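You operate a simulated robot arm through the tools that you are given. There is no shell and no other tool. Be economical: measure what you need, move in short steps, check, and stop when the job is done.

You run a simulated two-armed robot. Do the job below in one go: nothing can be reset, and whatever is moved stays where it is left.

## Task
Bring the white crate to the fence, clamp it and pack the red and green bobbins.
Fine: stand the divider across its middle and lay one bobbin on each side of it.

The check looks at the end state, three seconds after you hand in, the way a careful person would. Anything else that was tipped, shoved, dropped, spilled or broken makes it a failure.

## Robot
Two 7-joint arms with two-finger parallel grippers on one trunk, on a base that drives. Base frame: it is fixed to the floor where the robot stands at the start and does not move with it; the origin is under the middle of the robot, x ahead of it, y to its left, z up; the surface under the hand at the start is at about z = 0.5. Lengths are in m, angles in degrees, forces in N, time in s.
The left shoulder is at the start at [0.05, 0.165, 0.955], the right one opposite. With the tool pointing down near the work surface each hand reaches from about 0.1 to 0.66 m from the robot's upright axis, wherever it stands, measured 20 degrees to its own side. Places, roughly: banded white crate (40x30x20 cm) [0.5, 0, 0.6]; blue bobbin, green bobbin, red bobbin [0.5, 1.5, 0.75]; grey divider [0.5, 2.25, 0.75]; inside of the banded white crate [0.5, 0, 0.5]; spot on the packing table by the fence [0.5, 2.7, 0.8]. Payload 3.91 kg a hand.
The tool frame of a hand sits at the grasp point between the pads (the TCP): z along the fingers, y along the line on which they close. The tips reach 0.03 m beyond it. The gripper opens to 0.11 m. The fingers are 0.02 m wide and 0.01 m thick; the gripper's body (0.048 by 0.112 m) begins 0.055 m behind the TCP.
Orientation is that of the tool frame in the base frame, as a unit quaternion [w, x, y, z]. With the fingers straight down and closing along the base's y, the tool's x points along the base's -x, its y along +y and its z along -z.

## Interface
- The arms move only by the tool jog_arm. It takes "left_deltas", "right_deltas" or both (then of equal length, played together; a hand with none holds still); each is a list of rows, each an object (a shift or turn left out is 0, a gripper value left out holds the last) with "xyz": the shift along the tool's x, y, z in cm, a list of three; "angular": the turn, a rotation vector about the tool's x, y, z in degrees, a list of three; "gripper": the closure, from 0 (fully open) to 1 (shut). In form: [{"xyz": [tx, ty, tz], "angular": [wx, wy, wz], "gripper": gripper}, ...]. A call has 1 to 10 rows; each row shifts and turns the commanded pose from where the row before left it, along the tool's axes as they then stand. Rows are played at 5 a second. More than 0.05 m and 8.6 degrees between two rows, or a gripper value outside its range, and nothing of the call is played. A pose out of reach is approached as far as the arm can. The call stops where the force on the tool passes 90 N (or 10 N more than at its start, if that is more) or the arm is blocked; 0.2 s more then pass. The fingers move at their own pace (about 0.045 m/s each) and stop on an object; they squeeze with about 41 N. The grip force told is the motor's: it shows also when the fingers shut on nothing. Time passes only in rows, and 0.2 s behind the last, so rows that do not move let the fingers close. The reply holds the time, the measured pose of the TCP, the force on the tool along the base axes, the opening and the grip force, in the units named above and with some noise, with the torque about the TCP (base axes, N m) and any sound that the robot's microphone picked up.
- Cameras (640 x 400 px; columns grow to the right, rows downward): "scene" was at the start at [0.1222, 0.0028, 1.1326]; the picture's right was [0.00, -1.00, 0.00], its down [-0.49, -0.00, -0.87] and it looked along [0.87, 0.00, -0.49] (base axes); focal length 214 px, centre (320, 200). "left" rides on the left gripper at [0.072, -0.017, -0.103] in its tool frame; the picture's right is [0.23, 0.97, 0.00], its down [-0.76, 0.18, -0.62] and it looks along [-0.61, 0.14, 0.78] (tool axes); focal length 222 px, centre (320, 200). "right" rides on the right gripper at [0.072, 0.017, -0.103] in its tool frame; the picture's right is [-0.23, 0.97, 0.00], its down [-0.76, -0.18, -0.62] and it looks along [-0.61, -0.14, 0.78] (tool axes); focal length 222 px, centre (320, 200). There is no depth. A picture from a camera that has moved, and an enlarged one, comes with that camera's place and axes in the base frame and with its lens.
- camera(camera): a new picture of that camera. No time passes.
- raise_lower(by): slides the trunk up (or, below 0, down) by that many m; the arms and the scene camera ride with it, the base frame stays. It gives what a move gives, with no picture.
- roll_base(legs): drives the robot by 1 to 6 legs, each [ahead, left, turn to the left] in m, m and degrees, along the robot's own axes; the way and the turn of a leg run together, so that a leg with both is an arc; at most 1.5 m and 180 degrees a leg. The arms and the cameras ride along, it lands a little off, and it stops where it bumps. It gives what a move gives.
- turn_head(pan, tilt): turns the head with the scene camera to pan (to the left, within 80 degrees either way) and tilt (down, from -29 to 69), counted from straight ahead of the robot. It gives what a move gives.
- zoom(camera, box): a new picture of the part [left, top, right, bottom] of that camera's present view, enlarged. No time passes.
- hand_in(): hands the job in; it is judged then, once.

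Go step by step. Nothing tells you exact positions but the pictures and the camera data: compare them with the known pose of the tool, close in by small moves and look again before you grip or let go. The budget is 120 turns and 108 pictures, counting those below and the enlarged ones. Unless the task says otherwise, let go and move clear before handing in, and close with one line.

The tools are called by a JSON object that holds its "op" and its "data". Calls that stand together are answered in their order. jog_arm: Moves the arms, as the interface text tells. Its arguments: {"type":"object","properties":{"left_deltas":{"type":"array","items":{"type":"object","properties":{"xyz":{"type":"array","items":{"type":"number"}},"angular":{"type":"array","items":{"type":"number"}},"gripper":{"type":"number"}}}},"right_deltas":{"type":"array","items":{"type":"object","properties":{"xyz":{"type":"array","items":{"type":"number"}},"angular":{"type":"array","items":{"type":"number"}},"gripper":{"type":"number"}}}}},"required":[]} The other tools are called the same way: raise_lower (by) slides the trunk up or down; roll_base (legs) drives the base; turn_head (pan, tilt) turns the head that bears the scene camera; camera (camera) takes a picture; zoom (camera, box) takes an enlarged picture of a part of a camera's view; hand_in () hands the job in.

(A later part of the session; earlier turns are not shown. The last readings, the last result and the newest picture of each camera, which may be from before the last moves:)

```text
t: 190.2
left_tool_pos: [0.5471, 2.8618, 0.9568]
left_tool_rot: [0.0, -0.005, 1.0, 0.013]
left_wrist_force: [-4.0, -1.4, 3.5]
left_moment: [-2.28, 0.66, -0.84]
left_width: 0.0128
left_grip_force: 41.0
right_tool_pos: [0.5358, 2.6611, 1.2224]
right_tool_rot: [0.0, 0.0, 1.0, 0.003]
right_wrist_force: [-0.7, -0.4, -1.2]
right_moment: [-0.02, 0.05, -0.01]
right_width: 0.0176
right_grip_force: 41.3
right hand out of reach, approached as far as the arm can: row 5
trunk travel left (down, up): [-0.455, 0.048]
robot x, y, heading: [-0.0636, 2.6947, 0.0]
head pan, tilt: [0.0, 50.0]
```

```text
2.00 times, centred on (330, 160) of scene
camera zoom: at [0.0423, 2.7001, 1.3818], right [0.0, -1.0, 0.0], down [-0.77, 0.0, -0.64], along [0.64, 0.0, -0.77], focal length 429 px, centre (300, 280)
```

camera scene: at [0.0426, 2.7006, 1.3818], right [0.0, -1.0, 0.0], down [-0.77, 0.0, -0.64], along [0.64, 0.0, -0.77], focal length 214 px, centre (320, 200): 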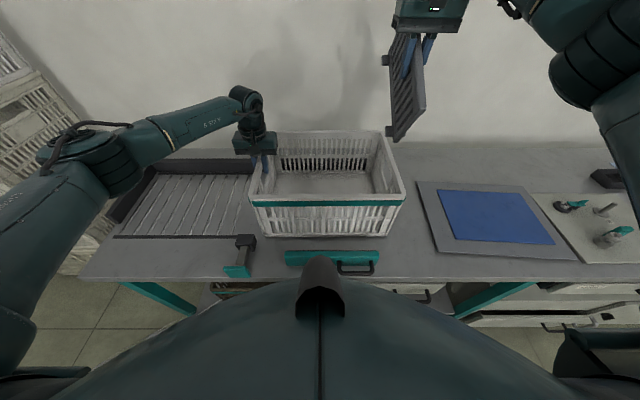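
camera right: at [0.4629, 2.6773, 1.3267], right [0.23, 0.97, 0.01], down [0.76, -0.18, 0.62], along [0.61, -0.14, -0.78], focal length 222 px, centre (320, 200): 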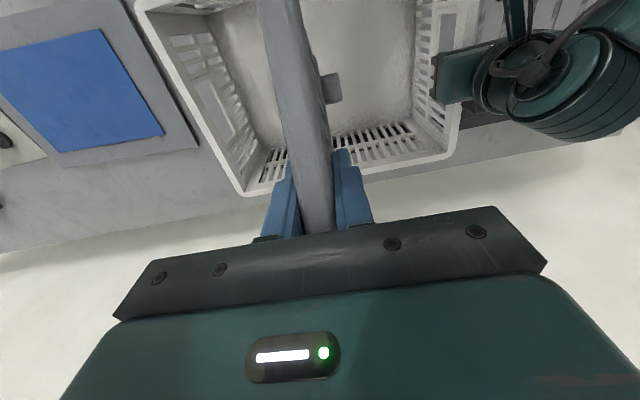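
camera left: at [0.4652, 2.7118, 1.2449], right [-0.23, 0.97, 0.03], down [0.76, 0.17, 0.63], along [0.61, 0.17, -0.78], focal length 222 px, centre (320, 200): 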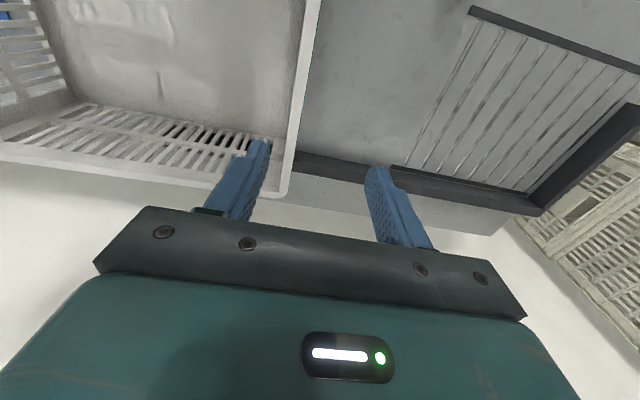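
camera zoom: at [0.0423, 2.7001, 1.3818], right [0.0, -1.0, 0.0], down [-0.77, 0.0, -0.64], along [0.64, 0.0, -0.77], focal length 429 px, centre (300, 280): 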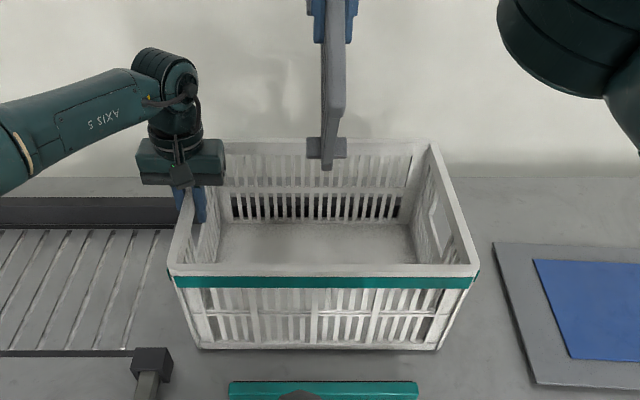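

Measuring the feet, the divider has turned about 26° in the grip during the jam (front end down), so it must be re-seated first. I release the crate, lift, and go back to the tray to level and regrip it.

{"op": "jog_arm", "data": {"left_deltas": [{"gripper": 0.4}, {"gripper": 0.4}, {"gripper": 0.4}, {"xyz": [0, 0, -4.5]}, {"xyz": [0, 0, -4.5]}, {"xyz": [0, 0, -4.5]}, {"xyz": [0, 0, -4.5]}, {"xyz": [4, 0, 0]}, {"xyz": [4, 0, 0]}], "right_deltas": [{"xyz": [0, -3.5, 0]}, {"xyz": [0, -3.5, 0]}, {"xyz": [0, -3.5, 0]}, {"xyz": [0, -3.5, 0]}, {"xyz": [0, -2.2, 0]}, {"xyz": [2.3, 0, 0]}, {"xyz": [2.5, 0, 0]}, {}, {}]}}

{"op": "roll_base", "data": {"legs": [[0, -0.34, 0]]}}

{"op": "camera", "data": {"camera": "scene"}}

```text
t: 192.2
left_tool_pos: [0.4661, 2.8565, 1.136]
left_tool_rot: [0.001, -0.008, 1.0, 0.014]
left_wrist_force: [-0.2, 0.6, 0.4]
left_moment: [-0.02, 0.0, -0.01]
left_width: 0.066
left_grip_force: 0.1
right_tool_pos: [0.4868, 2.5, 1.2224]
right_tool_rot: [0.0, 0.0, 1.0, 0.004]
right_wrist_force: [-0.4, 0.0, -1.1]
right_moment: [-0.02, 0.03, 0.0]
right_width: 0.0177
right_grip_force: 40.9
trunk travel left (down, up): [-0.455, 0.048]
robot x, y, heading: [-0.06, 2.6965, -0.0]
head pan, tilt: [0.0, 50.0]
```

```text
t: 195.8
left_tool_pos: [0.4669, 2.5143, 1.1359]
left_tool_rot: [0.0, -0.006, 1.0, 0.014]
left_wrist_force: [-0.5, -0.6, -0.4]
left_moment: [-0.04, 0.01, 0.03]
left_width: 0.0661
left_grip_force: 0.1
right_tool_pos: [0.487, 2.1572, 1.2224]
right_tool_rot: [0.0, 0.002, 1.0, 0.004]
right_wrist_force: [0.0, -0.4, -1.3]
right_moment: [0.01, 0.02, -0.02]
right_width: 0.0177
right_grip_force: 41.3
trunk travel left (down, up): [-0.455, 0.048]
robot x, y, heading: [-0.0683, 2.359, -0.5]
head pan, tilt: [0.0, 50.0]
```

```text
20 pictures are left
camera scene: at [0.0424, 2.3586, 1.3817], right [0.0, -1.0, 0.0], down [-0.77, 0.0, -0.64], along [0.64, 0.0, -0.77], focal length 214 px, centre (320, 200)
```

scene: 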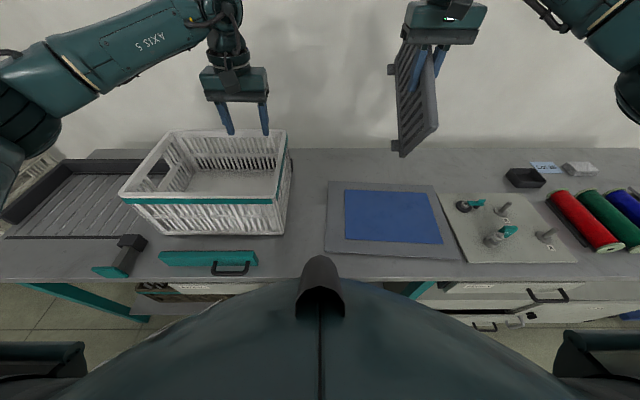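

The crate is fine where it is. I lower the divider onto the tray and press lightly so its feet rotate it level.

{"op": "jog_arm", "data": {"right_deltas": [{"xyz": [0, 0, 4.7]}, {"xyz": [0, 0, 4.7]}, {"xyz": [0, 0, 4.7]}, {"xyz": [0, 0, 4.7]}, {"xyz": [0, 0, 4.7]}, {"xyz": [0, 0, 0.8]}, {"xyz": [0, 0, 0.8]}, {}]}}

{"op": "jog_arm", "data": {"right_deltas": [{"xyz": [0, 0, 0.8]}, {"xyz": [0, 0, 0.8]}, {"xyz": [0, 0, 0.8]}, {}]}}

{"op": "zoom", "data": {"camera": "scene", "box": [300, 110, 480, 270]}}

```text
t: 197.6
left_tool_pos: [0.4666, 2.5145, 1.1352]
left_tool_rot: [0.0, -0.005, 1.0, 0.013]
left_wrist_force: [0.2, 1.0, 0.0]
left_moment: [0.01, 0.01, -0.01]
left_width: 0.0656
left_grip_force: 0.0
right_tool_pos: [0.4871, 2.1592, 0.9708]
right_tool_rot: [0.0, 0.002, 1.0, 0.003]
right_wrist_force: [0.3, 0.2, -0.8]
right_moment: [0.01, 0.03, 0.01]
right_width: 0.0173
right_grip_force: 41.3
trunk travel left (down, up): [-0.455, 0.048]
robot x, y, heading: [-0.0667, 2.3596, 0.1]
head pan, tilt: [0.0, 50.0]
```

```text
t: 198.6
left_tool_pos: [0.4629, 2.5148, 1.1366]
left_tool_rot: [0.002, -0.006, 1.0, 0.015]
left_wrist_force: [0.8, 0.1, 0.3]
left_moment: [-0.01, 0.01, 0.02]
left_width: 0.066
left_grip_force: 0.0
right_tool_pos: [0.491, 2.1625, 0.9567]
right_tool_rot: [0.01, 0.003, 1.0, 0.006]
right_wrist_force: [14.7, -3.7, 44.5]
right_moment: [-0.66, -0.19, 0.17]
right_width: 0.0177
right_grip_force: 41.5
trunk travel left (down, up): [-0.455, 0.048]
robot x, y, heading: [-0.0642, 2.3556, -0.3]
head pan, tilt: [0.0, 50.0]
```

```text
2.50 times, centred on (390, 190) of scene
camera zoom: at [0.0397, 2.36, 1.3823], right [0.0, -1.0, 0.0], down [-0.76, 0.0, -0.64], along [0.64, 0.0, -0.76], focal length 536 px, centre (145, 225)
```

zoom: 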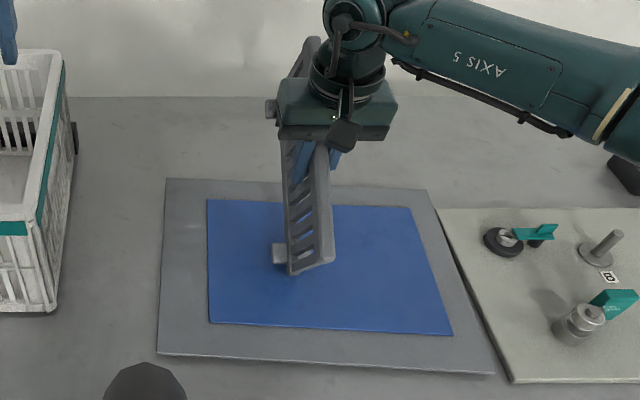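

The picture confirms it: front foot down, back end raised. I ease off, tilt the hand forward about 26° to level the divider, then look.

{"op": "jog_arm", "data": {"right_deltas": [{"xyz": [0, 0, -1.5]}, {"angular": [0, 8.5, 0]}, {"angular": [0, 8.5, 0]}, {"angular": [0, 8.5, 0]}, {}]}}

{"op": "zoom", "data": {"camera": "scene", "box": [300, 110, 480, 270]}}

```text
t: 199.8
left_tool_pos: [0.4667, 2.5141, 1.1359]
left_tool_rot: [0.001, -0.005, 1.0, 0.013]
left_wrist_force: [0.4, 0.3, 0.1]
left_moment: [0.0, 0.01, 0.02]
left_width: 0.066
left_grip_force: 0.0
right_tool_pos: [0.4863, 2.1592, 0.9623]
right_tool_rot: [-0.221, 0.0, 0.975, 0.004]
right_wrist_force: [0.0, -0.4, -1.3]
right_moment: [0.0, 0.0, 0.03]
right_width: 0.0175
right_grip_force: 41.2
trunk travel left (down, up): [-0.455, 0.048]
robot x, y, heading: [-0.0633, 2.3536, -0.1]
head pan, tilt: [0.0, 50.0]
```

```text
2.50 times, centred on (390, 190) of scene
camera zoom: at [0.0422, 2.3583, 1.3817], right [0.0, -1.0, 0.0], down [-0.77, 0.0, -0.64], along [0.64, 0.0, -0.77], focal length 536 px, centre (145, 225)
```

zoom: 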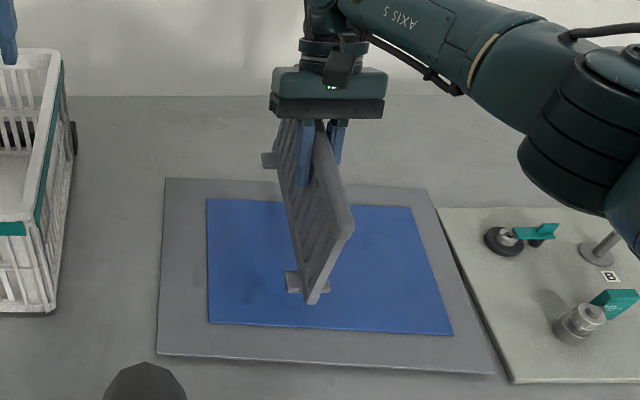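

It looks level now. I lower it straight down until the feet take the load.

{"op": "jog_arm", "data": {"right_deltas": [{"xyz": [-0.43, 0, 0.9]}, {"xyz": [-0.43, 0, 0.9]}, {"xyz": [-0.22, 0, 0.45]}, {}]}}

{"op": "jog_arm", "data": {"right_deltas": [{"xyz": [-0.22, 0, 0.45]}, {"xyz": [-0.22, 0, 0.45]}, {}]}}

```text
t: 200.8
left_tool_pos: [0.4678, 2.5138, 1.1358]
left_tool_rot: [0.001, -0.005, 1.0, 0.013]
left_wrist_force: [-0.4, 1.2, -0.3]
left_moment: [-0.01, -0.01, 0.03]
left_width: 0.0659
left_grip_force: 0.0
right_tool_pos: [0.4859, 2.1603, 0.9367]
right_tool_rot: [-0.221, 0.001, 0.975, 0.003]
right_wrist_force: [0.1, -0.9, -0.7]
right_moment: [-0.02, 0.03, 0.01]
right_width: 0.0174
right_grip_force: 40.9
trunk travel left (down, up): [-0.455, 0.048]
robot x, y, heading: [-0.0689, 2.3577, -0.1]
head pan, tilt: [0.0, 50.0]
```

```text
t: 201.6
left_tool_pos: [0.4665, 2.5144, 1.1364]
left_tool_rot: [0.001, -0.004, 1.0, 0.013]
left_wrist_force: [0.3, 0.4, 0.8]
left_moment: [0.0, -0.01, 0.01]
left_width: 0.066
left_grip_force: 0.1
right_tool_pos: [0.487, 2.1599, 0.9273]
right_tool_rot: [-0.221, 0.0, 0.975, 0.003]
right_wrist_force: [-0.6, 0.6, -1.7]
right_moment: [0.0, 0.01, 0.01]
right_width: 0.0178
right_grip_force: 40.5
trunk travel left (down, up): [-0.455, 0.048]
robot x, y, heading: [-0.0691, 2.3581, -0.3]
head pan, tilt: [0.0, 50.0]
```

{"op": "jog_arm", "data": {"right_deltas": [{"xyz": [-0.22, 0, 0.45]}, {"xyz": [-0.22, 0, 0.45]}, {}]}}

{"op": "jog_arm", "data": {"right_deltas": [{"xyz": [-0.22, 0, 0.45]}, {"xyz": [-0.22, 0, 0.45]}, {}]}}

```text
t: 202.4
left_tool_pos: [0.4671, 2.5148, 1.1367]
left_tool_rot: [0.001, -0.005, 1.0, 0.013]
left_wrist_force: [0.6, -0.4, -0.8]
left_moment: [0.0, 0.02, -0.01]
left_width: 0.066
left_grip_force: 0.1
right_tool_pos: [0.4869, 2.1604, 0.9182]
right_tool_rot: [-0.219, 0.001, 0.976, 0.004]
right_wrist_force: [4.1, -0.1, 12.5]
right_moment: [-0.07, 1.22, 0.05]
right_width: 0.0173
right_grip_force: 41.3
trunk travel left (down, up): [-0.455, 0.048]
robot x, y, heading: [-0.0671, 2.3596, -0.2]
head pan, tilt: [0.0, 50.0]
```

```text
t: 203.2
left_tool_pos: [0.4641, 2.5154, 1.1381]
left_tool_rot: [0.003, -0.005, 1.0, 0.014]
left_wrist_force: [0.0, 0.5, -0.6]
left_moment: [0.0, 0.01, 0.0]
left_width: 0.066
left_grip_force: 0.0
right_tool_pos: [0.4873, 2.1613, 0.9136]
right_tool_rot: [-0.215, 0.001, 0.977, 0.004]
right_wrist_force: [-0.8, -1.0, 36.8]
right_moment: [-0.14, -0.34, -0.02]
right_width: 0.0175
right_grip_force: 41.2
trunk travel left (down, up): [-0.455, 0.048]
robot x, y, heading: [-0.0658, 2.3611, -0.2]
head pan, tilt: [0.0, 50.0]
```

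Both feet bear (37 N down). While pressed, I try dragging the tray back the ~5 cm it was pushed.

{"op": "jog_arm", "data": {"right_deltas": [{"xyz": [0, 0.7, 0]}, {"xyz": [0, 0.9, 0]}, {"xyz": [0, 0.9, 0]}, {"xyz": [0, 0.9, 0]}, {"xyz": [0, 0.9, 0]}, {"xyz": [0, 0.7, 0]}, {}]}}

{"op": "zoom", "data": {"camera": "scene", "box": [300, 110, 480, 270]}}

```text
t: 204.8
left_tool_pos: [0.4636, 2.5142, 1.1379]
left_tool_rot: [0.002, -0.005, 1.0, 0.013]
left_wrist_force: [-0.2, 0.7, -0.2]
left_moment: [0.0, -0.01, 0.02]
left_width: 0.0661
left_grip_force: 0.1
right_tool_pos: [0.4867, 2.2096, 0.9119]
right_tool_rot: [-0.215, 0.001, 0.977, 0.004]
right_wrist_force: [-1.3, -8.5, 34.2]
right_moment: [-0.65, -0.84, -0.03]
right_width: 0.0178
right_grip_force: 40.8
trunk travel left (down, up): [-0.455, 0.048]
robot x, y, heading: [-0.0653, 2.3543, -0.3]
head pan, tilt: [0.0, 50.0]
```

```text
2.50 times, centred on (390, 190) of scene
camera zoom: at [0.0386, 2.3587, 1.3821], right [0.0, -1.0, 0.0], down [-0.76, 0.0, -0.65], along [0.65, 0.0, -0.76], focal length 536 px, centre (145, 225)
```

zoom: 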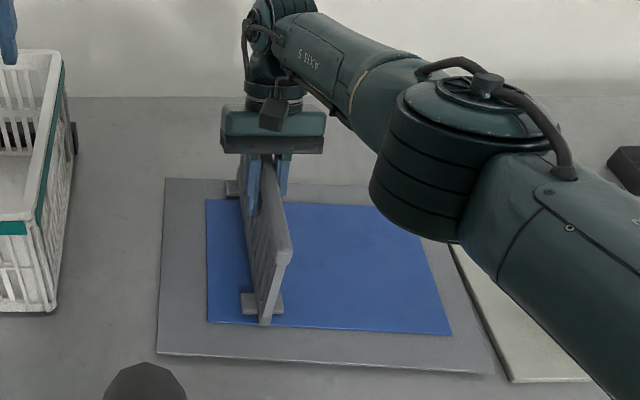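

The tray doesn't budge that way; the divider only slid on the mat, now standing level at y≈2.208 with center x≈0.507. I release, straighten the hand and take a picture-check before regripping.

{"op": "jog_arm", "data": {"right_deltas": [{"xyz": [0.22, 0, -0.45]}, {"gripper": 0.4}, {"gripper": 0.4}, {"gripper": 0.4}, {"xyz": [0, 0, -4.8]}, {"xyz": [0, 0, -4.8]}, {"angular": [0, -8.5, 0]}, {"angular": [0, -8.5, 0]}, {"angular": [0, -8, 0]}, {}]}}

{"op": "camera", "data": {"camera": "right"}}

```text
t: 207.0
left_tool_pos: [0.4672, 2.514, 1.134]
left_tool_rot: [0.001, -0.005, 1.0, 0.013]
left_wrist_force: [-0.2, 0.4, 0.3]
left_moment: [0.01, 0.0, -0.01]
left_width: 0.066
left_grip_force: 0.0
right_tool_pos: [0.4998, 2.2144, 0.9833]
right_tool_rot: [-0.004, 0.001, 1.0, 0.003]
right_wrist_force: [0.8, 0.2, -0.1]
right_moment: [-0.02, -0.03, 0.01]
right_width: 0.0663
right_grip_force: 0.1
right hand out of reach, approached as far as the arm can: row 5, 6
trunk travel left (down, up): [-0.455, 0.048]
robot x, y, heading: [-0.0677, 2.3577, -0.2]
head pan, tilt: [0.0, 50.0]
```

```text
16 pictures are left
camera right: at [0.4296, 2.2305, 1.0874], right [0.23, 0.97, 0.0], down [0.77, -0.19, 0.62], along [0.6, -0.14, -0.79], focal length 222 px, centre (320, 200)
```

right: 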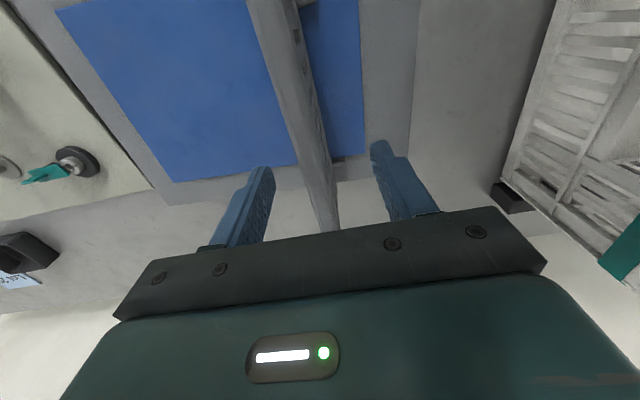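

The divider stands between the fingers. I lower, grip it, and lift it high.

{"op": "jog_arm", "data": {"right_deltas": [{"xyz": [0.5, -0.2, 3]}, {"xyz": [0, 0, 3.3]}, {"gripper": 1}, {"gripper": 1}, {"gripper": 1}, {"gripper": 1}]}}

{"op": "jog_arm", "data": {"right_deltas": [{"xyz": [0, 0, -2]}, {"xyz": [0, 0, -4.5]}, {"xyz": [0, 0, -4.5]}, {"xyz": [0, 0, -4.5]}, {"xyz": [0, 0, -4.5]}, {"xyz": [0, 0, -4.5]}, {"xyz": [0, 0, -4]}]}}

{"op": "roll_base", "data": {"legs": [[0.01, 0.45, 0.2]]}}

{"op": "camera", "data": {"camera": "scene"}}

```text
t: 208.4
left_tool_pos: [0.4668, 2.5131, 1.135]
left_tool_rot: [0.0, -0.005, 1.0, 0.014]
left_wrist_force: [-0.1, -0.1, 0.7]
left_moment: [0.01, 0.03, 0.03]
left_width: 0.0662
left_grip_force: 0.0
right_tool_pos: [0.4943, 2.2142, 0.9208]
right_tool_rot: [-0.005, 0.002, 1.0, 0.004]
right_wrist_force: [0.4, 0.4, 0.5]
right_moment: [0.02, -0.06, 0.01]
right_width: 0.0174
right_grip_force: 41.0
trunk travel left (down, up): [-0.455, 0.048]
robot x, y, heading: [-0.0663, 2.3567, -0.3]
head pan, tilt: [0.0, 50.0]
```

```text
t: 210.0
left_tool_pos: [0.4659, 2.5142, 1.1367]
left_tool_rot: [0.001, -0.006, 1.0, 0.013]
left_wrist_force: [0.7, -0.1, 0.1]
left_moment: [-0.02, -0.02, 0.0]
left_width: 0.0659
left_grip_force: 0.1
right_tool_pos: [0.4976, 2.2129, 1.2052]
right_tool_rot: [-0.005, 0.001, 1.0, 0.003]
right_wrist_force: [0.0, 0.0, -1.0]
right_moment: [-0.02, 0.0, -0.02]
right_width: 0.0177
right_grip_force: 40.9
trunk travel left (down, up): [-0.455, 0.048]
robot x, y, heading: [-0.0639, 2.3607, -0.2]
head pan, tilt: [0.0, 50.0]
```

```text
t: 214.4
left_tool_pos: [0.4744, 2.9683, 1.1359]
left_tool_rot: [0.001, -0.009, 1.0, 0.013]
left_wrist_force: [0.7, 1.4, -0.2]
left_moment: [0.03, -0.02, 0.02]
left_width: 0.0658
left_grip_force: 0.0
right_tool_pos: [0.5086, 2.6668, 1.2047]
right_tool_rot: [-0.005, -0.002, 1.0, 0.005]
right_wrist_force: [0.1, -0.4, -1.2]
right_moment: [0.01, -0.01, 0.0]
right_width: 0.0174
right_grip_force: 41.0
trunk travel left (down, up): [-0.455, 0.048]
robot x, y, heading: [-0.0575, 2.8098, 0.2]
head pan, tilt: [0.0, 50.0]
```

```text
15 pictures are left
camera scene: at [0.0518, 2.8085, 1.3817], right [0.01, -1.0, 0.0], down [-0.77, 0.0, -0.64], along [0.64, 0.0, -0.77], focal length 214 px, centre (320, 200)
```

scene: 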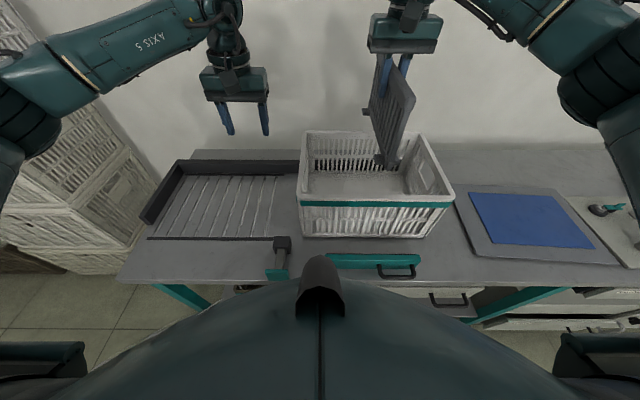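

The divider now hangs level, and the crate is at y≈2.668. I move up 3 cm, grip the crate's left wall with the left hand to steady it, and bring the divider over the middle.

{"op": "roll_base", "data": {"legs": [[0.03, 0, -0.2]]}}

{"op": "jog_arm", "data": {"left_deltas": [{"xyz": [-2, -3.5, 0]}, {"xyz": [-2, -3.5, 0]}, {"xyz": [0, -3.6, 2.5]}, {"xyz": [0, 0, 4]}, {"xyz": [0, 0, 4]}, {"xyz": [0, 0, 4]}, {"xyz": [0, 0, 3.7]}], "right_deltas": [{"xyz": [-1.2, 0, 0], "angular": [0, -0.5, 0]}, {"xyz": [-1.3, 0, 0]}, {}, {}, {}, {}, {}]}}

{"op": "camera", "data": {"camera": "left"}}

```text
t: 215.3
left_tool_pos: [0.5061, 2.9659, 1.1351]
left_tool_rot: [0.0, -0.008, 1.0, 0.013]
left_wrist_force: [0.8, -0.3, 0.4]
left_moment: [0.01, 0.02, -0.02]
left_width: 0.0663
left_grip_force: 0.0
right_tool_pos: [0.5387, 2.6647, 1.2042]
right_tool_rot: [-0.005, -0.001, 1.0, 0.003]
right_wrist_force: [0.9, 0.1, -1.1]
right_moment: [0.0, 0.01, -0.02]
right_width: 0.0175
right_grip_force: 40.9
trunk travel left (down, up): [-0.455, 0.048]
robot x, y, heading: [-0.026, 2.8031, 0.2]
head pan, tilt: [0.0, 50.0]
```

```text
t: 216.9
left_tool_pos: [0.547, 2.8654, 0.9503]
left_tool_rot: [0.001, -0.008, 1.0, 0.013]
left_wrist_force: [0.5, -0.1, 0.2]
left_moment: [0.0, 0.06, -0.01]
left_width: 0.066
left_grip_force: 0.2
right_tool_pos: [0.5638, 2.6633, 1.205]
right_tool_rot: [0.0, -0.001, 1.0, 0.003]
right_wrist_force: [-1.0, 0.0, -2.2]
right_moment: [-0.01, 0.04, 0.04]
right_width: 0.0175
right_grip_force: 40.9
trunk travel left (down, up): [-0.455, 0.048]
robot x, y, heading: [-0.0263, 2.8047, 0.3]
head pan, tilt: [0.0, 50.0]
```

```text
14 pictures are left
camera left: at [0.4746, 2.8435, 1.0541], right [-0.24, 0.97, 0.03], down [0.76, 0.17, 0.63], along [0.61, 0.17, -0.78], focal length 222 px, centre (320, 200)
```

left: 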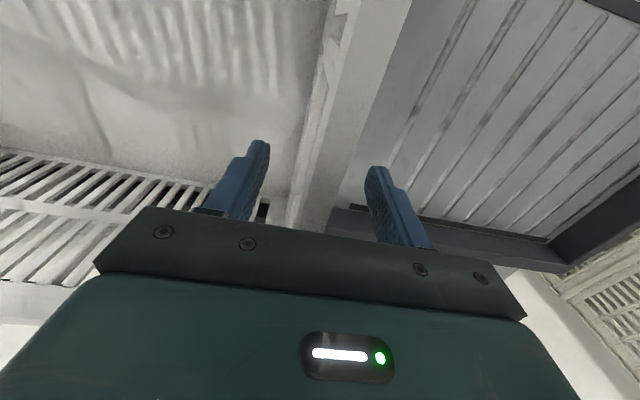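

The wall is between the left fingers. I grip it, then lower the divider until its feet are just below the rim.

{"op": "jog_arm", "data": {"left_deltas": [{"gripper": 1}, {"gripper": 1}, {"gripper": 1}, {"gripper": 1}, {"gripper": 1}], "right_deltas": [{"xyz": [0, 0.4, 0]}, {}, {}, {}, {}]}}

{"op": "jog_arm", "data": {"right_deltas": [{"xyz": [0, 0, 3]}, {"xyz": [0, 0, 3]}, {"xyz": [0, 0, 2]}, {"xyz": [0, 0, 2]}, {"xyz": [0, 0, 1.5]}, {"xyz": [0, 0, 1.5]}, {}]}}

{"op": "zoom", "data": {"camera": "scene", "box": [260, 60, 480, 260]}}

```text
t: 218.1
left_tool_pos: [0.5462, 2.8634, 0.9526]
left_tool_rot: [0.001, -0.007, 1.0, 0.011]
left_wrist_force: [-2.4, -2.9, 0.3]
left_moment: [-2.32, 0.12, -0.71]
left_width: 0.0129
left_grip_force: 41.6
right_tool_pos: [0.5614, 2.6678, 1.2052]
right_tool_rot: [0.0, -0.002, 1.0, 0.003]
right_wrist_force: [-0.5, 0.0, -1.8]
right_moment: [0.02, 0.03, 0.02]
right_width: 0.0174
right_grip_force: 40.7
trunk travel left (down, up): [-0.455, 0.048]
robot x, y, heading: [-0.0256, 2.8053, 0.3]
head pan, tilt: [0.0, 50.0]
```

```text
t: 219.7
left_tool_pos: [0.5438, 2.8669, 0.9519]
left_tool_rot: [0.0, -0.008, 1.0, 0.014]
left_wrist_force: [5.0, -4.1, 0.4]
left_moment: [-2.23, 1.47, -0.59]
left_width: 0.013
left_grip_force: 41.2
right_tool_pos: [0.5612, 2.6693, 1.0774]
right_tool_rot: [0.002, -0.002, 1.0, 0.005]
right_wrist_force: [-11.0, 0.7, 18.2]
right_moment: [-0.12, -1.26, 0.01]
right_width: 0.0175
right_grip_force: 41.6
trunk travel left (down, up): [-0.455, 0.048]
robot x, y, heading: [-0.0263, 2.8046, 0.2]
head pan, tilt: [0.0, 50.0]
```

```text
2.00 times, centred on (370, 160) of scene
camera zoom: at [0.0791, 2.8087, 1.382], right [0.0, -1.0, 0.0], down [-0.76, 0.0, -0.64], along [0.64, 0.0, -0.76], focal length 429 px, centre (220, 280)
```

zoom: 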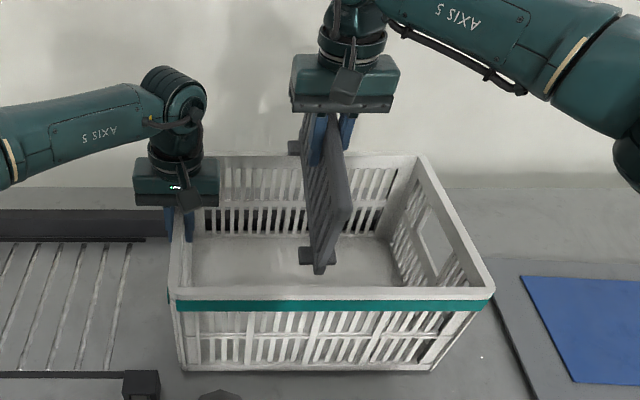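

The back end rests on the back rim while the front has about 4 cm of room, so the divider must come 2 cm toward me. I raise, shift, and lower again.

{"op": "jog_arm", "data": {"right_deltas": [{"xyz": [0, 0, -2]}, {"xyz": [0, 0, -1]}, {"xyz": [2.0, -0.1, 0]}, {"xyz": [0, 0, 2]}, {"xyz": [0, 0, 2]}, {"xyz": [0, 0, 1.5]}, {}]}}

```text
t: 221.3
left_tool_pos: [0.5445, 2.866, 0.953]
left_tool_rot: [0.001, -0.008, 1.0, 0.013]
left_wrist_force: [6.8, -2.0, 0.7]
left_moment: [-2.25, 1.19, -0.38]
left_width: 0.0132
left_grip_force: 41.3
right_tool_pos: [0.5403, 2.6705, 1.0519]
right_tool_rot: [0.001, -0.002, 1.0, 0.003]
right_wrist_force: [-13.3, 0.4, 16.9]
right_moment: [-0.05, -1.39, -0.06]
right_width: 0.0175
right_grip_force: 40.6
trunk travel left (down, up): [-0.455, 0.048]
robot x, y, heading: [-0.0258, 2.804, 0.2]
head pan, tilt: [0.0, 50.0]
```

Still touching at the back. I raise slightly and shift another 1.3 cm.

{"op": "jog_arm", "data": {"right_deltas": [{"xyz": [0, 0, -2.5]}, {"xyz": [1.3, 0, 0]}, {}, {"xyz": [0, 0, 2]}, {}]}}

{"op": "zoom", "data": {"camera": "scene", "box": [260, 60, 480, 260]}}

```text
t: 222.5
left_tool_pos: [0.5462, 2.8658, 0.9524]
left_tool_rot: [0.0, -0.007, 1.0, 0.013]
left_wrist_force: [-1.3, 1.7, 3.0]
left_moment: [-2.29, -1.49, -0.35]
left_width: 0.013
left_grip_force: 41.2
right_tool_pos: [0.5278, 2.6688, 1.0554]
right_tool_rot: [0.0, -0.001, 1.0, 0.004]
right_wrist_force: [-0.1, 0.4, -1.5]
right_moment: [-0.02, 0.03, 0.02]
right_width: 0.0174
right_grip_force: 41.1
trunk travel left (down, up): [-0.455, 0.048]
robot x, y, heading: [-0.0315, 2.8032, 0.0]
head pan, tilt: [0.0, 50.0]
```

```text
2.00 times, centred on (370, 160) of scene
camera zoom: at [0.0805, 2.8087, 1.3818], right [0.0, -1.0, 0.0], down [-0.77, 0.0, -0.64], along [0.64, 0.0, -0.77], focal length 429 px, centre (220, 280)
```

zoom: 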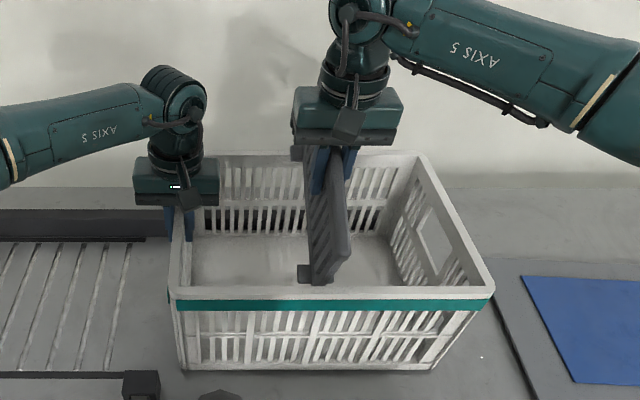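

It's free now, but the feet show it has pitched again (front down ~22°). I raise it, tilt the hand by 22° to level it, and check.

{"op": "jog_arm", "data": {"right_deltas": [{"xyz": [0, 0, -4]}, {"xyz": [0, 0, -4]}, {"angular": [0, 7.5, 0]}, {"angular": [0, 7.5, 0]}, {"angular": [0, 7, 0]}, {}]}}

{"op": "zoom", "data": {"camera": "scene", "box": [260, 40, 480, 240]}}

```text
t: 223.9
left_tool_pos: [0.5463, 2.8651, 0.9516]
left_tool_rot: [-0.001, -0.008, 1.0, 0.013]
left_wrist_force: [-2.4, 1.9, 2.6]
left_moment: [-2.27, -0.52, -0.36]
left_width: 0.013
left_grip_force: 41.0
right_tool_pos: [0.5297, 2.6684, 1.1356]
right_tool_rot: [-0.191, -0.002, 0.982, 0.003]
right_wrist_force: [0.1, -0.4, -1.5]
right_moment: [0.01, 0.0, 0.01]
right_width: 0.0174
right_grip_force: 41.1
trunk travel left (down, up): [-0.455, 0.048]
robot x, y, heading: [-0.0231, 2.8062, 0.0]
head pan, tilt: [0.0, 50.0]
```

```text
2.00 times, centred on (370, 140) of scene
camera zoom: at [0.0806, 2.8087, 1.3818], right [0.0, -1.0, 0.0], down [-0.77, 0.0, -0.64], along [0.64, 0.0, -0.77], focal length 429 px, centre (220, 320)
```

zoom: 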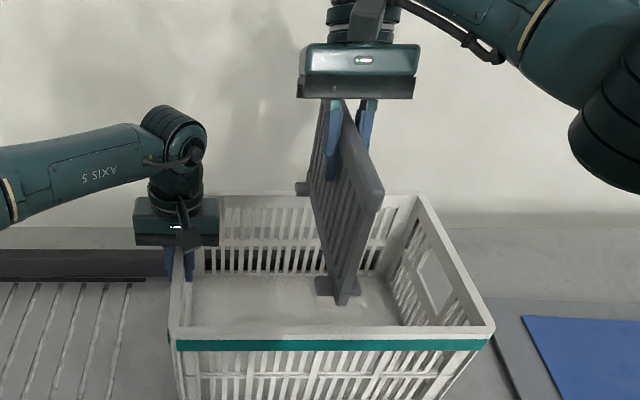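

It's now level. Because the fit between front and back walls is tight, I insert it turned about 20° in plan view for clearance, shifted 1.6 cm forward, and lower carefully to just under the rim.

{"op": "jog_arm", "data": {"right_deltas": [{"xyz": [-1.48, 0, -0.6]}, {"angular": [2.6, 0, -6.5]}, {"angular": [2.6, 0, -6.5]}, {"angular": [2.6, 0, -6.5]}, {"xyz": [-0.56, 0, 1.39]}, {"xyz": [-0.56, 0, 1.39]}, {"xyz": [-0.56, 0, 1.39]}, {"xyz": [-0.37, 0, 0.93]}, {}]}}

{"op": "zoom", "data": {"camera": "scene", "box": [260, 60, 480, 260]}}

```text
t: 225.9
left_tool_pos: [0.5458, 2.866, 0.9521]
left_tool_rot: [0.002, -0.008, 1.0, 0.014]
left_wrist_force: [-1.5, 2.6, 2.8]
left_moment: [-2.28, 0.49, -0.49]
left_width: 0.0132
left_grip_force: 41.5
right_tool_pos: [0.5363, 2.6701, 1.0787]
right_tool_rot: [-0.186, -0.181, 0.965, -0.033]
right_wrist_force: [0.5, -0.3, -1.2]
right_moment: [0.01, 0.04, -0.01]
right_width: 0.0173
right_grip_force: 41.0
right hand out of reach, approached as far as the arm can: row 4
trunk travel left (down, up): [-0.455, 0.048]
robot x, y, heading: [-0.031, 2.8022, 0.2]
head pan, tilt: [0.0, 50.0]
```

```text
2.00 times, centred on (370, 160) of scene
camera zoom: at [0.0809, 2.8087, 1.3818], right [0.0, -1.0, 0.0], down [-0.77, 0.0, -0.64], along [0.64, 0.0, -0.77], focal length 429 px, centre (220, 280)
```

zoom: 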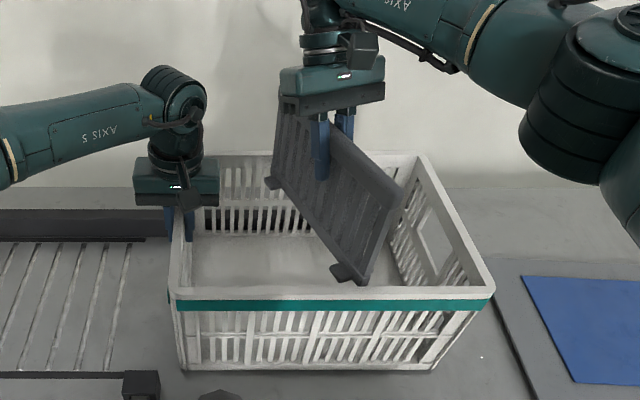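

No contact, and both ends appear inside the walls. I lower further in small steps.

{"op": "jog_arm", "data": {"right_deltas": [{"xyz": [-0.56, 0, 1.39]}, {"xyz": [-0.37, 0, 0.93]}, {"xyz": [-0.37, 0, 0.93]}, {}]}}

```text
t: 226.9
left_tool_pos: [0.5463, 2.8649, 0.9537]
left_tool_rot: [0.001, -0.007, 1.0, 0.014]
left_wrist_force: [-2.1, 1.3, 1.8]
left_moment: [-2.29, 0.33, -0.5]
left_width: 0.0129
left_grip_force: 41.6
right_tool_pos: [0.5373, 2.6697, 1.0438]
right_tool_rot: [-0.187, -0.181, 0.965, -0.031]
right_wrist_force: [0.1, -0.1, -0.3]
right_moment: [-0.01, -0.01, 0.04]
right_width: 0.0174
right_grip_force: 40.7
trunk travel left (down, up): [-0.455, 0.048]
robot x, y, heading: [-0.0285, 2.8064, -0.0]
head pan, tilt: [0.0, 50.0]
```

{"op": "jog_arm", "data": {"right_deltas": [{"xyz": [-0.37, 0, 0.93]}, {"xyz": [-0.37, 0, 0.93]}, {"xyz": [-0.37, 0, 0.93]}, {}]}}

{"op": "jog_arm", "data": {"right_deltas": [{"xyz": [-0.37, 0, 0.93]}, {"xyz": [-0.37, 0, 0.93]}, {}]}}

```text
t: 227.9
left_tool_pos: [0.5451, 2.8662, 0.952]
left_tool_rot: [0.001, -0.008, 1.0, 0.014]
left_wrist_force: [-1.7, 1.5, 1.3]
left_moment: [-2.29, 0.08, -0.5]
left_width: 0.0129
left_grip_force: 40.9
right_tool_pos: [0.5357, 2.669, 1.0133]
right_tool_rot: [-0.187, -0.181, 0.965, -0.031]
right_wrist_force: [0.1, 0.0, -1.7]
right_moment: [0.0, -0.03, -0.03]
right_width: 0.0174
right_grip_force: 40.7
trunk travel left (down, up): [-0.455, 0.048]
robot x, y, heading: [-0.0292, 2.8055, 0.2]
head pan, tilt: [0.0, 50.0]
```

```text
t: 228.7
left_tool_pos: [0.5459, 2.865, 0.9521]
left_tool_rot: [0.002, -0.008, 1.0, 0.013]
left_wrist_force: [-1.8, 0.8, 2.4]
left_moment: [-2.3, -0.09, -0.46]
left_width: 0.013
left_grip_force: 40.7
right_tool_pos: [0.5362, 2.6688, 0.9935]
right_tool_rot: [-0.186, -0.18, 0.965, -0.031]
right_wrist_force: [0.7, -0.2, -0.7]
right_moment: [0.01, 0.03, -0.02]
right_width: 0.0175
right_grip_force: 41.2
trunk travel left (down, up): [-0.455, 0.048]
robot x, y, heading: [-0.0222, 2.8047, 0.1]
head pan, tilt: [0.0, 50.0]
```

Already deeper than the earlier jam, without contact. I continue to the floor.

{"op": "jog_arm", "data": {"right_deltas": [{"xyz": [-0.37, 0, 0.93]}, {"xyz": [-0.37, 0, 0.93]}, {"xyz": [-0.37, 0, 0.93]}, {}]}}

{"op": "jog_arm", "data": {"right_deltas": [{"xyz": [-0.37, 0, 0.93]}, {"xyz": [-0.3, 0, 0.7]}, {}]}}

```text
t: 229.7
left_tool_pos: [0.5458, 2.8644, 0.9505]
left_tool_rot: [0.0, -0.008, 1.0, 0.013]
left_wrist_force: [-1.6, 1.2, 2.2]
left_moment: [-2.31, -0.16, -0.44]
left_width: 0.0132
left_grip_force: 40.9
right_tool_pos: [0.5337, 2.6648, 0.9642]
right_tool_rot: [-0.186, -0.179, 0.966, -0.031]
right_wrist_force: [-0.8, 1.1, -1.3]
right_moment: [-0.01, -0.05, 0.0]
right_width: 0.0179
right_grip_force: 40.9
right hand out of reach, approached as far as the arm can: row 3
trunk travel left (down, up): [-0.455, 0.048]
robot x, y, heading: [-0.0264, 2.8089, 0.2]
head pan, tilt: [0.0, 50.0]
```

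```text
t: 230.5
left_tool_pos: [0.5459, 2.8646, 0.9531]
left_tool_rot: [0.001, -0.008, 1.0, 0.013]
left_wrist_force: [-0.8, 0.7, 1.9]
left_moment: [-2.3, -0.18, -0.43]
left_width: 0.0128
left_grip_force: 40.9
right_tool_pos: [0.5289, 2.6568, 0.9483]
right_tool_rot: [-0.186, -0.18, 0.965, -0.032]
right_wrist_force: [-0.2, -0.2, -1.3]
right_moment: [-0.02, 0.03, -0.01]
right_width: 0.0175
right_grip_force: 41.2
right hand out of reach, approached as far as the arm can: row 1
trunk travel left (down, up): [-0.455, 0.048]
robot x, y, heading: [-0.0258, 2.8021, -0.2]
head pan, tilt: [0.0, 50.0]
```

The arm runs out of reach going lower, so I release the crate with the left hand, lift it away, and use the trunk to lower the divider straight down.

{"op": "jog_arm", "data": {"left_deltas": [{"gripper": 0.4}, {"gripper": 0.4}, {"gripper": 0.4}, {"xyz": [0, 0, -4.5]}, {"xyz": [0, 0, -4.5]}, {"xyz": [0, 0, -4.5]}, {"xyz": [0, 0, -4.5]}]}}

{"op": "raise_lower", "data": {"by": -0.02}}

```text
t: 232.1
left_tool_pos: [0.5463, 2.8612, 1.1325]
left_tool_rot: [0.002, -0.007, 1.0, 0.014]
left_wrist_force: [-0.2, -0.3, -0.1]
left_moment: [0.0, 0.0, 0.02]
left_width: 0.066
left_grip_force: 0.0
right_tool_pos: [0.5305, 2.6571, 0.9476]
right_tool_rot: [-0.186, -0.18, 0.965, -0.032]
right_wrist_force: [-0.8, 0.2, -1.8]
right_moment: [-0.01, 0.03, -0.01]
right_width: 0.0172
right_grip_force: 41.5
trunk travel left (down, up): [-0.455, 0.048]
robot x, y, heading: [-0.026, 2.8038, -0.1]
head pan, tilt: [0.0, 50.0]
```

```text
t: 232.8
left_tool_pos: [0.5466, 2.8608, 1.1118]
left_tool_rot: [0.001, -0.008, 1.0, 0.013]
left_wrist_force: [0.8, 0.4, 1.0]
left_moment: [0.0, -0.05, 0.0]
left_width: 0.0657
left_grip_force: 0.1
right_tool_pos: [0.5308, 2.6561, 0.9269]
right_tool_rot: [-0.187, -0.18, 0.965, -0.031]
right_wrist_force: [-0.6, -0.4, -1.0]
right_moment: [0.01, -0.01, 0.0]
right_width: 0.0177
right_grip_force: 41.0
trunk travel left (down, up): [-0.435, 0.068]
robot x, y, heading: [-0.0225, 2.8072, 0.1]
head pan, tilt: [0.0, 50.0]
```

{"op": "raise_lower", "data": {"by": -0.01}}

{"op": "zoom", "data": {"camera": "scene", "box": [260, 60, 480, 260]}}

```text
t: 233.3
left_tool_pos: [0.5467, 2.8602, 1.103]
left_tool_rot: [0.001, -0.009, 1.0, 0.014]
left_wrist_force: [0.1, -0.3, 0.7]
left_moment: [0.01, 0.0, 0.01]
left_width: 0.0661
left_grip_force: 0.0
right_tool_pos: [0.5308, 2.6556, 0.9165]
right_tool_rot: [-0.187, -0.18, 0.965, -0.031]
right_wrist_force: [-0.8, -0.1, -0.9]
right_moment: [0.0, 0.01, -0.01]
right_width: 0.0177
right_grip_force: 40.9
trunk travel left (down, up): [-0.425, 0.078]
robot x, y, heading: [-0.0261, 2.8064, -0.0]
head pan, tilt: [0.0, 50.0]
```

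```text
2.00 times, centred on (370, 160) of scene
camera zoom: at [0.0812, 2.8081, 1.3517], right [0.0, -1.0, 0.0], down [-0.77, 0.0, -0.64], along [0.64, 0.0, -0.77], focal length 429 px, centre (220, 280)
```

zoom: 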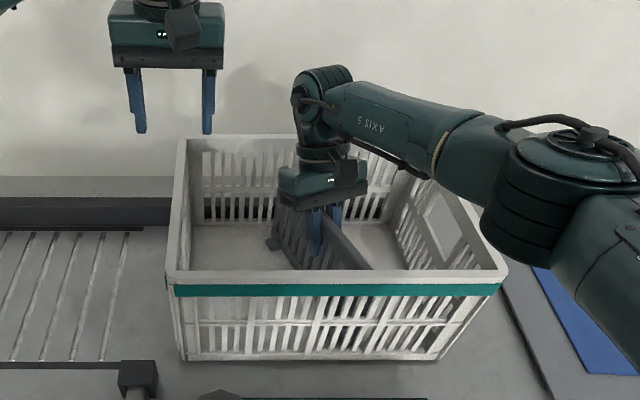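

It is well inside the crate. I keep lowering by the trunk until it touches down.

{"op": "raise_lower", "data": {"by": -0.008}}

{"op": "raise_lower", "data": {"by": -0.008}}

```text
t: 233.9
left_tool_pos: [0.5448, 2.8605, 1.0966]
left_tool_rot: [0.002, -0.008, 1.0, 0.013]
left_wrist_force: [-0.9, 0.1, 0.3]
left_moment: [-0.02, 0.0, 0.0]
left_width: 0.0663
left_grip_force: 0.2
right_tool_pos: [0.5308, 2.6558, 0.9164]
right_tool_rot: [-0.182, -0.18, 0.966, -0.032]
right_wrist_force: [-0.9, -1.7, 34.9]
right_moment: [-0.17, 0.16, 0.02]
right_width: 0.0175
right_grip_force: 41.2
trunk travel left (down, up): [-0.417, 0.086]
robot x, y, heading: [-0.0269, 2.8048, 0.2]
head pan, tilt: [0.0, 50.0]
```

```text
t: 234.5
left_tool_pos: [0.5435, 2.8604, 1.0872]
left_tool_rot: [0.003, -0.008, 1.0, 0.014]
left_wrist_force: [-0.2, -0.2, 0.5]
left_moment: [0.02, -0.05, -0.01]
left_width: 0.0658
left_grip_force: 0.1
right_tool_pos: [0.5301, 2.657, 0.9073]
right_tool_rot: [-0.181, -0.18, 0.966, -0.032]
right_wrist_force: [-1.7, -0.3, 35.5]
right_moment: [0.05, -0.58, -0.05]
right_width: 0.0174
right_grip_force: 41.0
trunk travel left (down, up): [-0.409, 0.094]
robot x, y, heading: [-0.025, 2.8042, 0.2]
head pan, tilt: [0.0, 50.0]
```

It touched down. I ease the press off and turn it back toward straight, watching the forces.

{"op": "raise_lower", "data": {"by": 0.012}}

{"op": "jog_arm", "data": {"right_deltas": [{"angular": [-2.2, 0, 5.5]}, {"angular": [-2.2, 0, 5.5]}, {}]}}

```text
t: 235.1
left_tool_pos: [0.5468, 2.8601, 1.0968]
left_tool_rot: [0.001, -0.007, 1.0, 0.013]
left_wrist_force: [0.1, -0.7, -0.4]
left_moment: [0.0, 0.02, 0.01]
left_width: 0.0662
left_grip_force: 0.0
right_tool_pos: [0.5298, 2.6568, 0.912]
right_tool_rot: [-0.187, -0.18, 0.965, -0.032]
right_wrist_force: [-0.4, 0.0, -1.2]
right_moment: [0.05, 0.03, 0.01]
right_width: 0.0173
right_grip_force: 41.1
trunk travel left (down, up): [-0.421, 0.082]
robot x, y, heading: [-0.0232, 2.8036, 0.1]
head pan, tilt: [0.0, 50.0]
```

```text
t: 235.9
left_tool_pos: [0.548, 2.8607, 1.0981]
left_tool_rot: [0.0, -0.008, 1.0, 0.013]
left_wrist_force: [0.7, -0.5, 0.0]
left_moment: [-0.02, -0.02, 0.0]
left_width: 0.0661
left_grip_force: 0.1
right_tool_pos: [0.5306, 2.6548, 0.914]
right_tool_rot: [-0.188, -0.079, 0.979, -0.012]
right_wrist_force: [2.8, -0.3, -1.8]
right_moment: [-0.05, -0.33, 0.1]
right_width: 0.0176
right_grip_force: 40.7
trunk travel left (down, up): [-0.421, 0.082]
robot x, y, heading: [-0.0276, 2.8073, 0.0]
head pan, tilt: [0.0, 50.0]
```

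Light touch at the front wall (+2.8 N); I shift 5 mm forward and finish straightening, plus 1 cm left.

{"op": "jog_arm", "data": {"right_deltas": [{"xyz": [-0.46, 0, -0.19]}, {"angular": [-1.6, 0, 4.2]}, {"xyz": [0, 0.6, 0]}, {"angular": [-1.6, 0, 4.0]}, {"xyz": [0, 0.6, 0]}, {}]}}

{"op": "zoom", "data": {"camera": "scene", "box": [260, 60, 480, 260]}}

```text
t: 237.3
left_tool_pos: [0.5464, 2.8608, 1.0982]
left_tool_rot: [0.001, -0.008, 1.0, 0.013]
left_wrist_force: [0.3, -0.3, -0.2]
left_moment: [0.05, -0.02, 0.0]
left_width: 0.0658
left_grip_force: 0.0
right_tool_pos: [0.5347, 2.6682, 0.9129]
right_tool_rot: [-0.191, -0.004, 0.982, 0.001]
right_wrist_force: [-0.4, -0.7, -1.3]
right_moment: [-0.01, 0.01, -0.03]
right_width: 0.0175
right_grip_force: 40.9
trunk travel left (down, up): [-0.421, 0.082]
robot x, y, heading: [-0.0294, 2.805, 0.1]
head pan, tilt: [0.0, 50.0]
```

```text
2.00 times, centred on (370, 160) of scene
camera zoom: at [0.0813, 2.8079, 1.3477], right [0.0, -1.0, 0.0], down [-0.77, 0.0, -0.64], along [0.64, 0.0, -0.77], focal length 429 px, centre (220, 280)
```

zoom: 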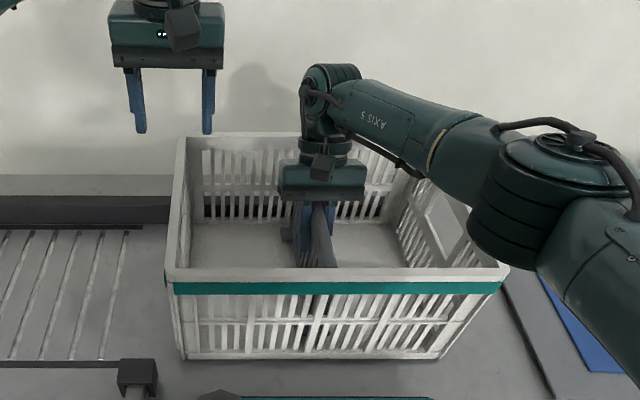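

Straight and centered at y≈2.668 with no wall forces. I set it down, release, and retreat straight up.

{"op": "raise_lower", "data": {"by": -0.006}}

{"op": "jog_arm", "data": {"right_deltas": [{"gripper": 0.5}, {"gripper": 0.5}, {"gripper": 0.5}, {"xyz": [0.75, 0, -1.85]}, {"xyz": [1.5, 0, -3.7]}, {"xyz": [1.5, 0, -3.7]}, {"xyz": [1.5, 0, -3.7]}, {"xyz": [1.5, 0, -3.7]}]}}

{"op": "zoom", "data": {"camera": "scene", "box": [260, 60, 480, 260]}}

```text
t: 237.8
left_tool_pos: [0.5471, 2.8617, 1.0921]
left_tool_rot: [0.001, -0.008, 1.0, 0.013]
left_wrist_force: [-0.4, 0.3, -0.2]
left_moment: [-0.02, 0.02, 0.03]
left_width: 0.0658
left_grip_force: 0.4
right_tool_pos: [0.5346, 2.6699, 0.9071]
right_tool_rot: [-0.189, -0.004, 0.982, 0.001]
right_wrist_force: [1.1, 0.6, 1.0]
right_moment: [-0.05, -0.49, -0.02]
right_width: 0.0174
right_grip_force: 41.2
trunk travel left (down, up): [-0.415, 0.088]
robot x, y, heading: [-0.025, 2.8074, 0.2]
head pan, tilt: [0.0, 50.0]
```

```text
t: 239.6
left_tool_pos: [0.5467, 2.8618, 1.0923]
left_tool_rot: [0.001, -0.008, 1.0, 0.013]
left_wrist_force: [-0.5, 0.2, 0.4]
left_moment: [0.0, -0.01, -0.01]
left_width: 0.0665
left_grip_force: 0.0
right_tool_pos: [0.5332, 2.666, 1.0876]
right_tool_rot: [-0.189, -0.004, 0.982, 0.002]
right_wrist_force: [-0.3, -0.1, -0.2]
right_moment: [0.0, 0.0, 0.03]
right_width: 0.0549
right_grip_force: 0.0
trunk travel left (down, up): [-0.415, 0.088]
robot x, y, heading: [-0.0309, 2.8052, 0.2]
head pan, tilt: [0.0, 50.0]
```

```text
2.00 times, centred on (370, 160) of scene
camera zoom: at [0.0805, 2.8085, 1.3417], right [0.0, -1.0, 0.0], down [-0.77, 0.0, -0.64], along [0.64, 0.0, -0.77], focal length 429 px, centre (220, 280)
```

zoom: 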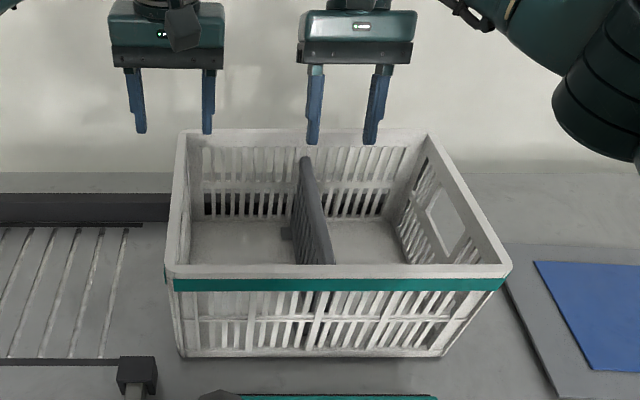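

The divider stands upright across the crate's middle. Now I re-clamp: base back, left hand closed and tilted, same approach to the bar as before.

{"op": "roll_base", "data": {"legs": [[-0.245, -0.13, 0]]}}

{"op": "jog_arm", "data": {"left_deltas": [{"xyz": [4.6, 0, 0], "gripper": 1}, {"xyz": [4.6, 0, 0]}, {"xyz": [4.6, 0, 0]}, {"angular": [0, -8.5, 0]}, {"angular": [0, -8.5, 0]}, {"angular": [0, -8.5, 0]}, {"angular": [0, -8.5, 0]}, {"angular": [0, -8.5, 0]}], "right_deltas": [{"angular": [0, -7.3, 0]}, {"angular": [0, -7.3, 0]}, {"angular": [0, -7.2, 0]}, {}, {}, {}, {}, {}]}}

```text
t: 241.6
left_tool_pos: [0.302, 2.7299, 1.0924]
left_tool_rot: [0.001, -0.008, 1.0, 0.014]
left_wrist_force: [0.1, 0.0, 0.7]
left_moment: [0.03, -0.01, 0.03]
left_width: 0.0659
left_grip_force: 0.0
right_tool_pos: [0.2905, 2.5363, 1.0869]
right_tool_rot: [-0.189, -0.005, 0.982, 0.002]
right_wrist_force: [0.0, 0.2, -0.6]
right_moment: [0.02, -0.01, 0.03]
right_width: 0.0549
right_grip_force: 0.1
trunk travel left (down, up): [-0.415, 0.088]
robot x, y, heading: [-0.2702, 2.6791, 0.2]
head pan, tilt: [0.0, 50.0]
```

```text
t: 243.4
left_tool_pos: [0.1638, 2.7271, 1.0912]
left_tool_rot: [0.364, -0.002, 0.931, 0.014]
left_wrist_force: [0.4, -0.6, 0.7]
left_moment: [0.04, 0.01, -0.04]
left_width: 0.0
left_grip_force: 38.0
right_tool_pos: [0.2899, 2.5359, 1.0879]
right_tool_rot: [-0.001, -0.005, 1.0, 0.003]
right_wrist_force: [-0.5, 0.1, -0.2]
right_moment: [0.01, -0.01, 0.01]
right_width: 0.0547
right_grip_force: 0.1
trunk travel left (down, up): [-0.415, 0.088]
robot x, y, heading: [-0.2701, 2.6748, 0.1]
head pan, tilt: [0.0, 50.0]
```

{"op": "jog_arm", "data": {"left_deltas": [{"xyz": [2.86, 0, 3.12]}, {"xyz": [2.86, 0, 3.12]}, {"xyz": [2.86, 0, 3.12]}, {"xyz": [2.86, 0, 3.12]}, {"xyz": [2.86, 0, 3.12]}, {"xyz": [2.87, 0.5, 3.1]}]}}

{"op": "jog_arm", "data": {"left_deltas": [{"xyz": [-2.95, 0, 2.7]}, {"xyz": [-2.95, 0, 2.7]}, {"xyz": [-0.74, 0, 0.68]}, {"xyz": [-0.74, 0, 0.68]}, {"xyz": [-0.74, 0, 0.68]}, {"xyz": [-0.74, 0, 0.68]}, {"xyz": [-0.74, 0, 0.68]}, {"xyz": [-0.74, 0, 0.68]}, {}]}}

```text
t: 244.8
left_tool_pos: [0.1666, 2.7406, 0.8368]
left_tool_rot: [0.363, -0.003, 0.932, 0.015]
left_wrist_force: [0.6, -0.5, -0.3]
left_moment: [0.0, -0.03, 0.0]
left_width: 0.0
left_grip_force: 37.7
right_tool_pos: [0.29, 2.5365, 1.0872]
right_tool_rot: [-0.001, -0.005, 1.0, 0.003]
right_wrist_force: [-0.7, 0.2, -0.5]
right_moment: [-0.02, -0.01, 0.02]
right_width: 0.0549
right_grip_force: 0.1
trunk travel left (down, up): [-0.415, 0.088]
robot x, y, heading: [-0.2705, 2.6784, 0.3]
head pan, tilt: [0.0, 50.0]
```

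```text
t: 246.8
left_tool_pos: [0.3049, 2.7416, 0.8372]
left_tool_rot: [0.363, -0.003, 0.932, 0.016]
left_wrist_force: [-2.6, -0.2, -1.3]
left_moment: [0.0, 0.08, -0.02]
left_width: 0.0
left_grip_force: 37.4
right_tool_pos: [0.2912, 2.536, 1.087]
right_tool_rot: [-0.001, -0.005, 1.0, 0.003]
right_wrist_force: [-0.7, 0.1, -0.4]
right_moment: [-0.01, -0.02, -0.01]
right_width: 0.0551
right_grip_force: 0.0
trunk travel left (down, up): [-0.415, 0.088]
robot x, y, heading: [-0.2691, 2.6726, 0.4]
head pan, tilt: [0.0, 50.0]
```

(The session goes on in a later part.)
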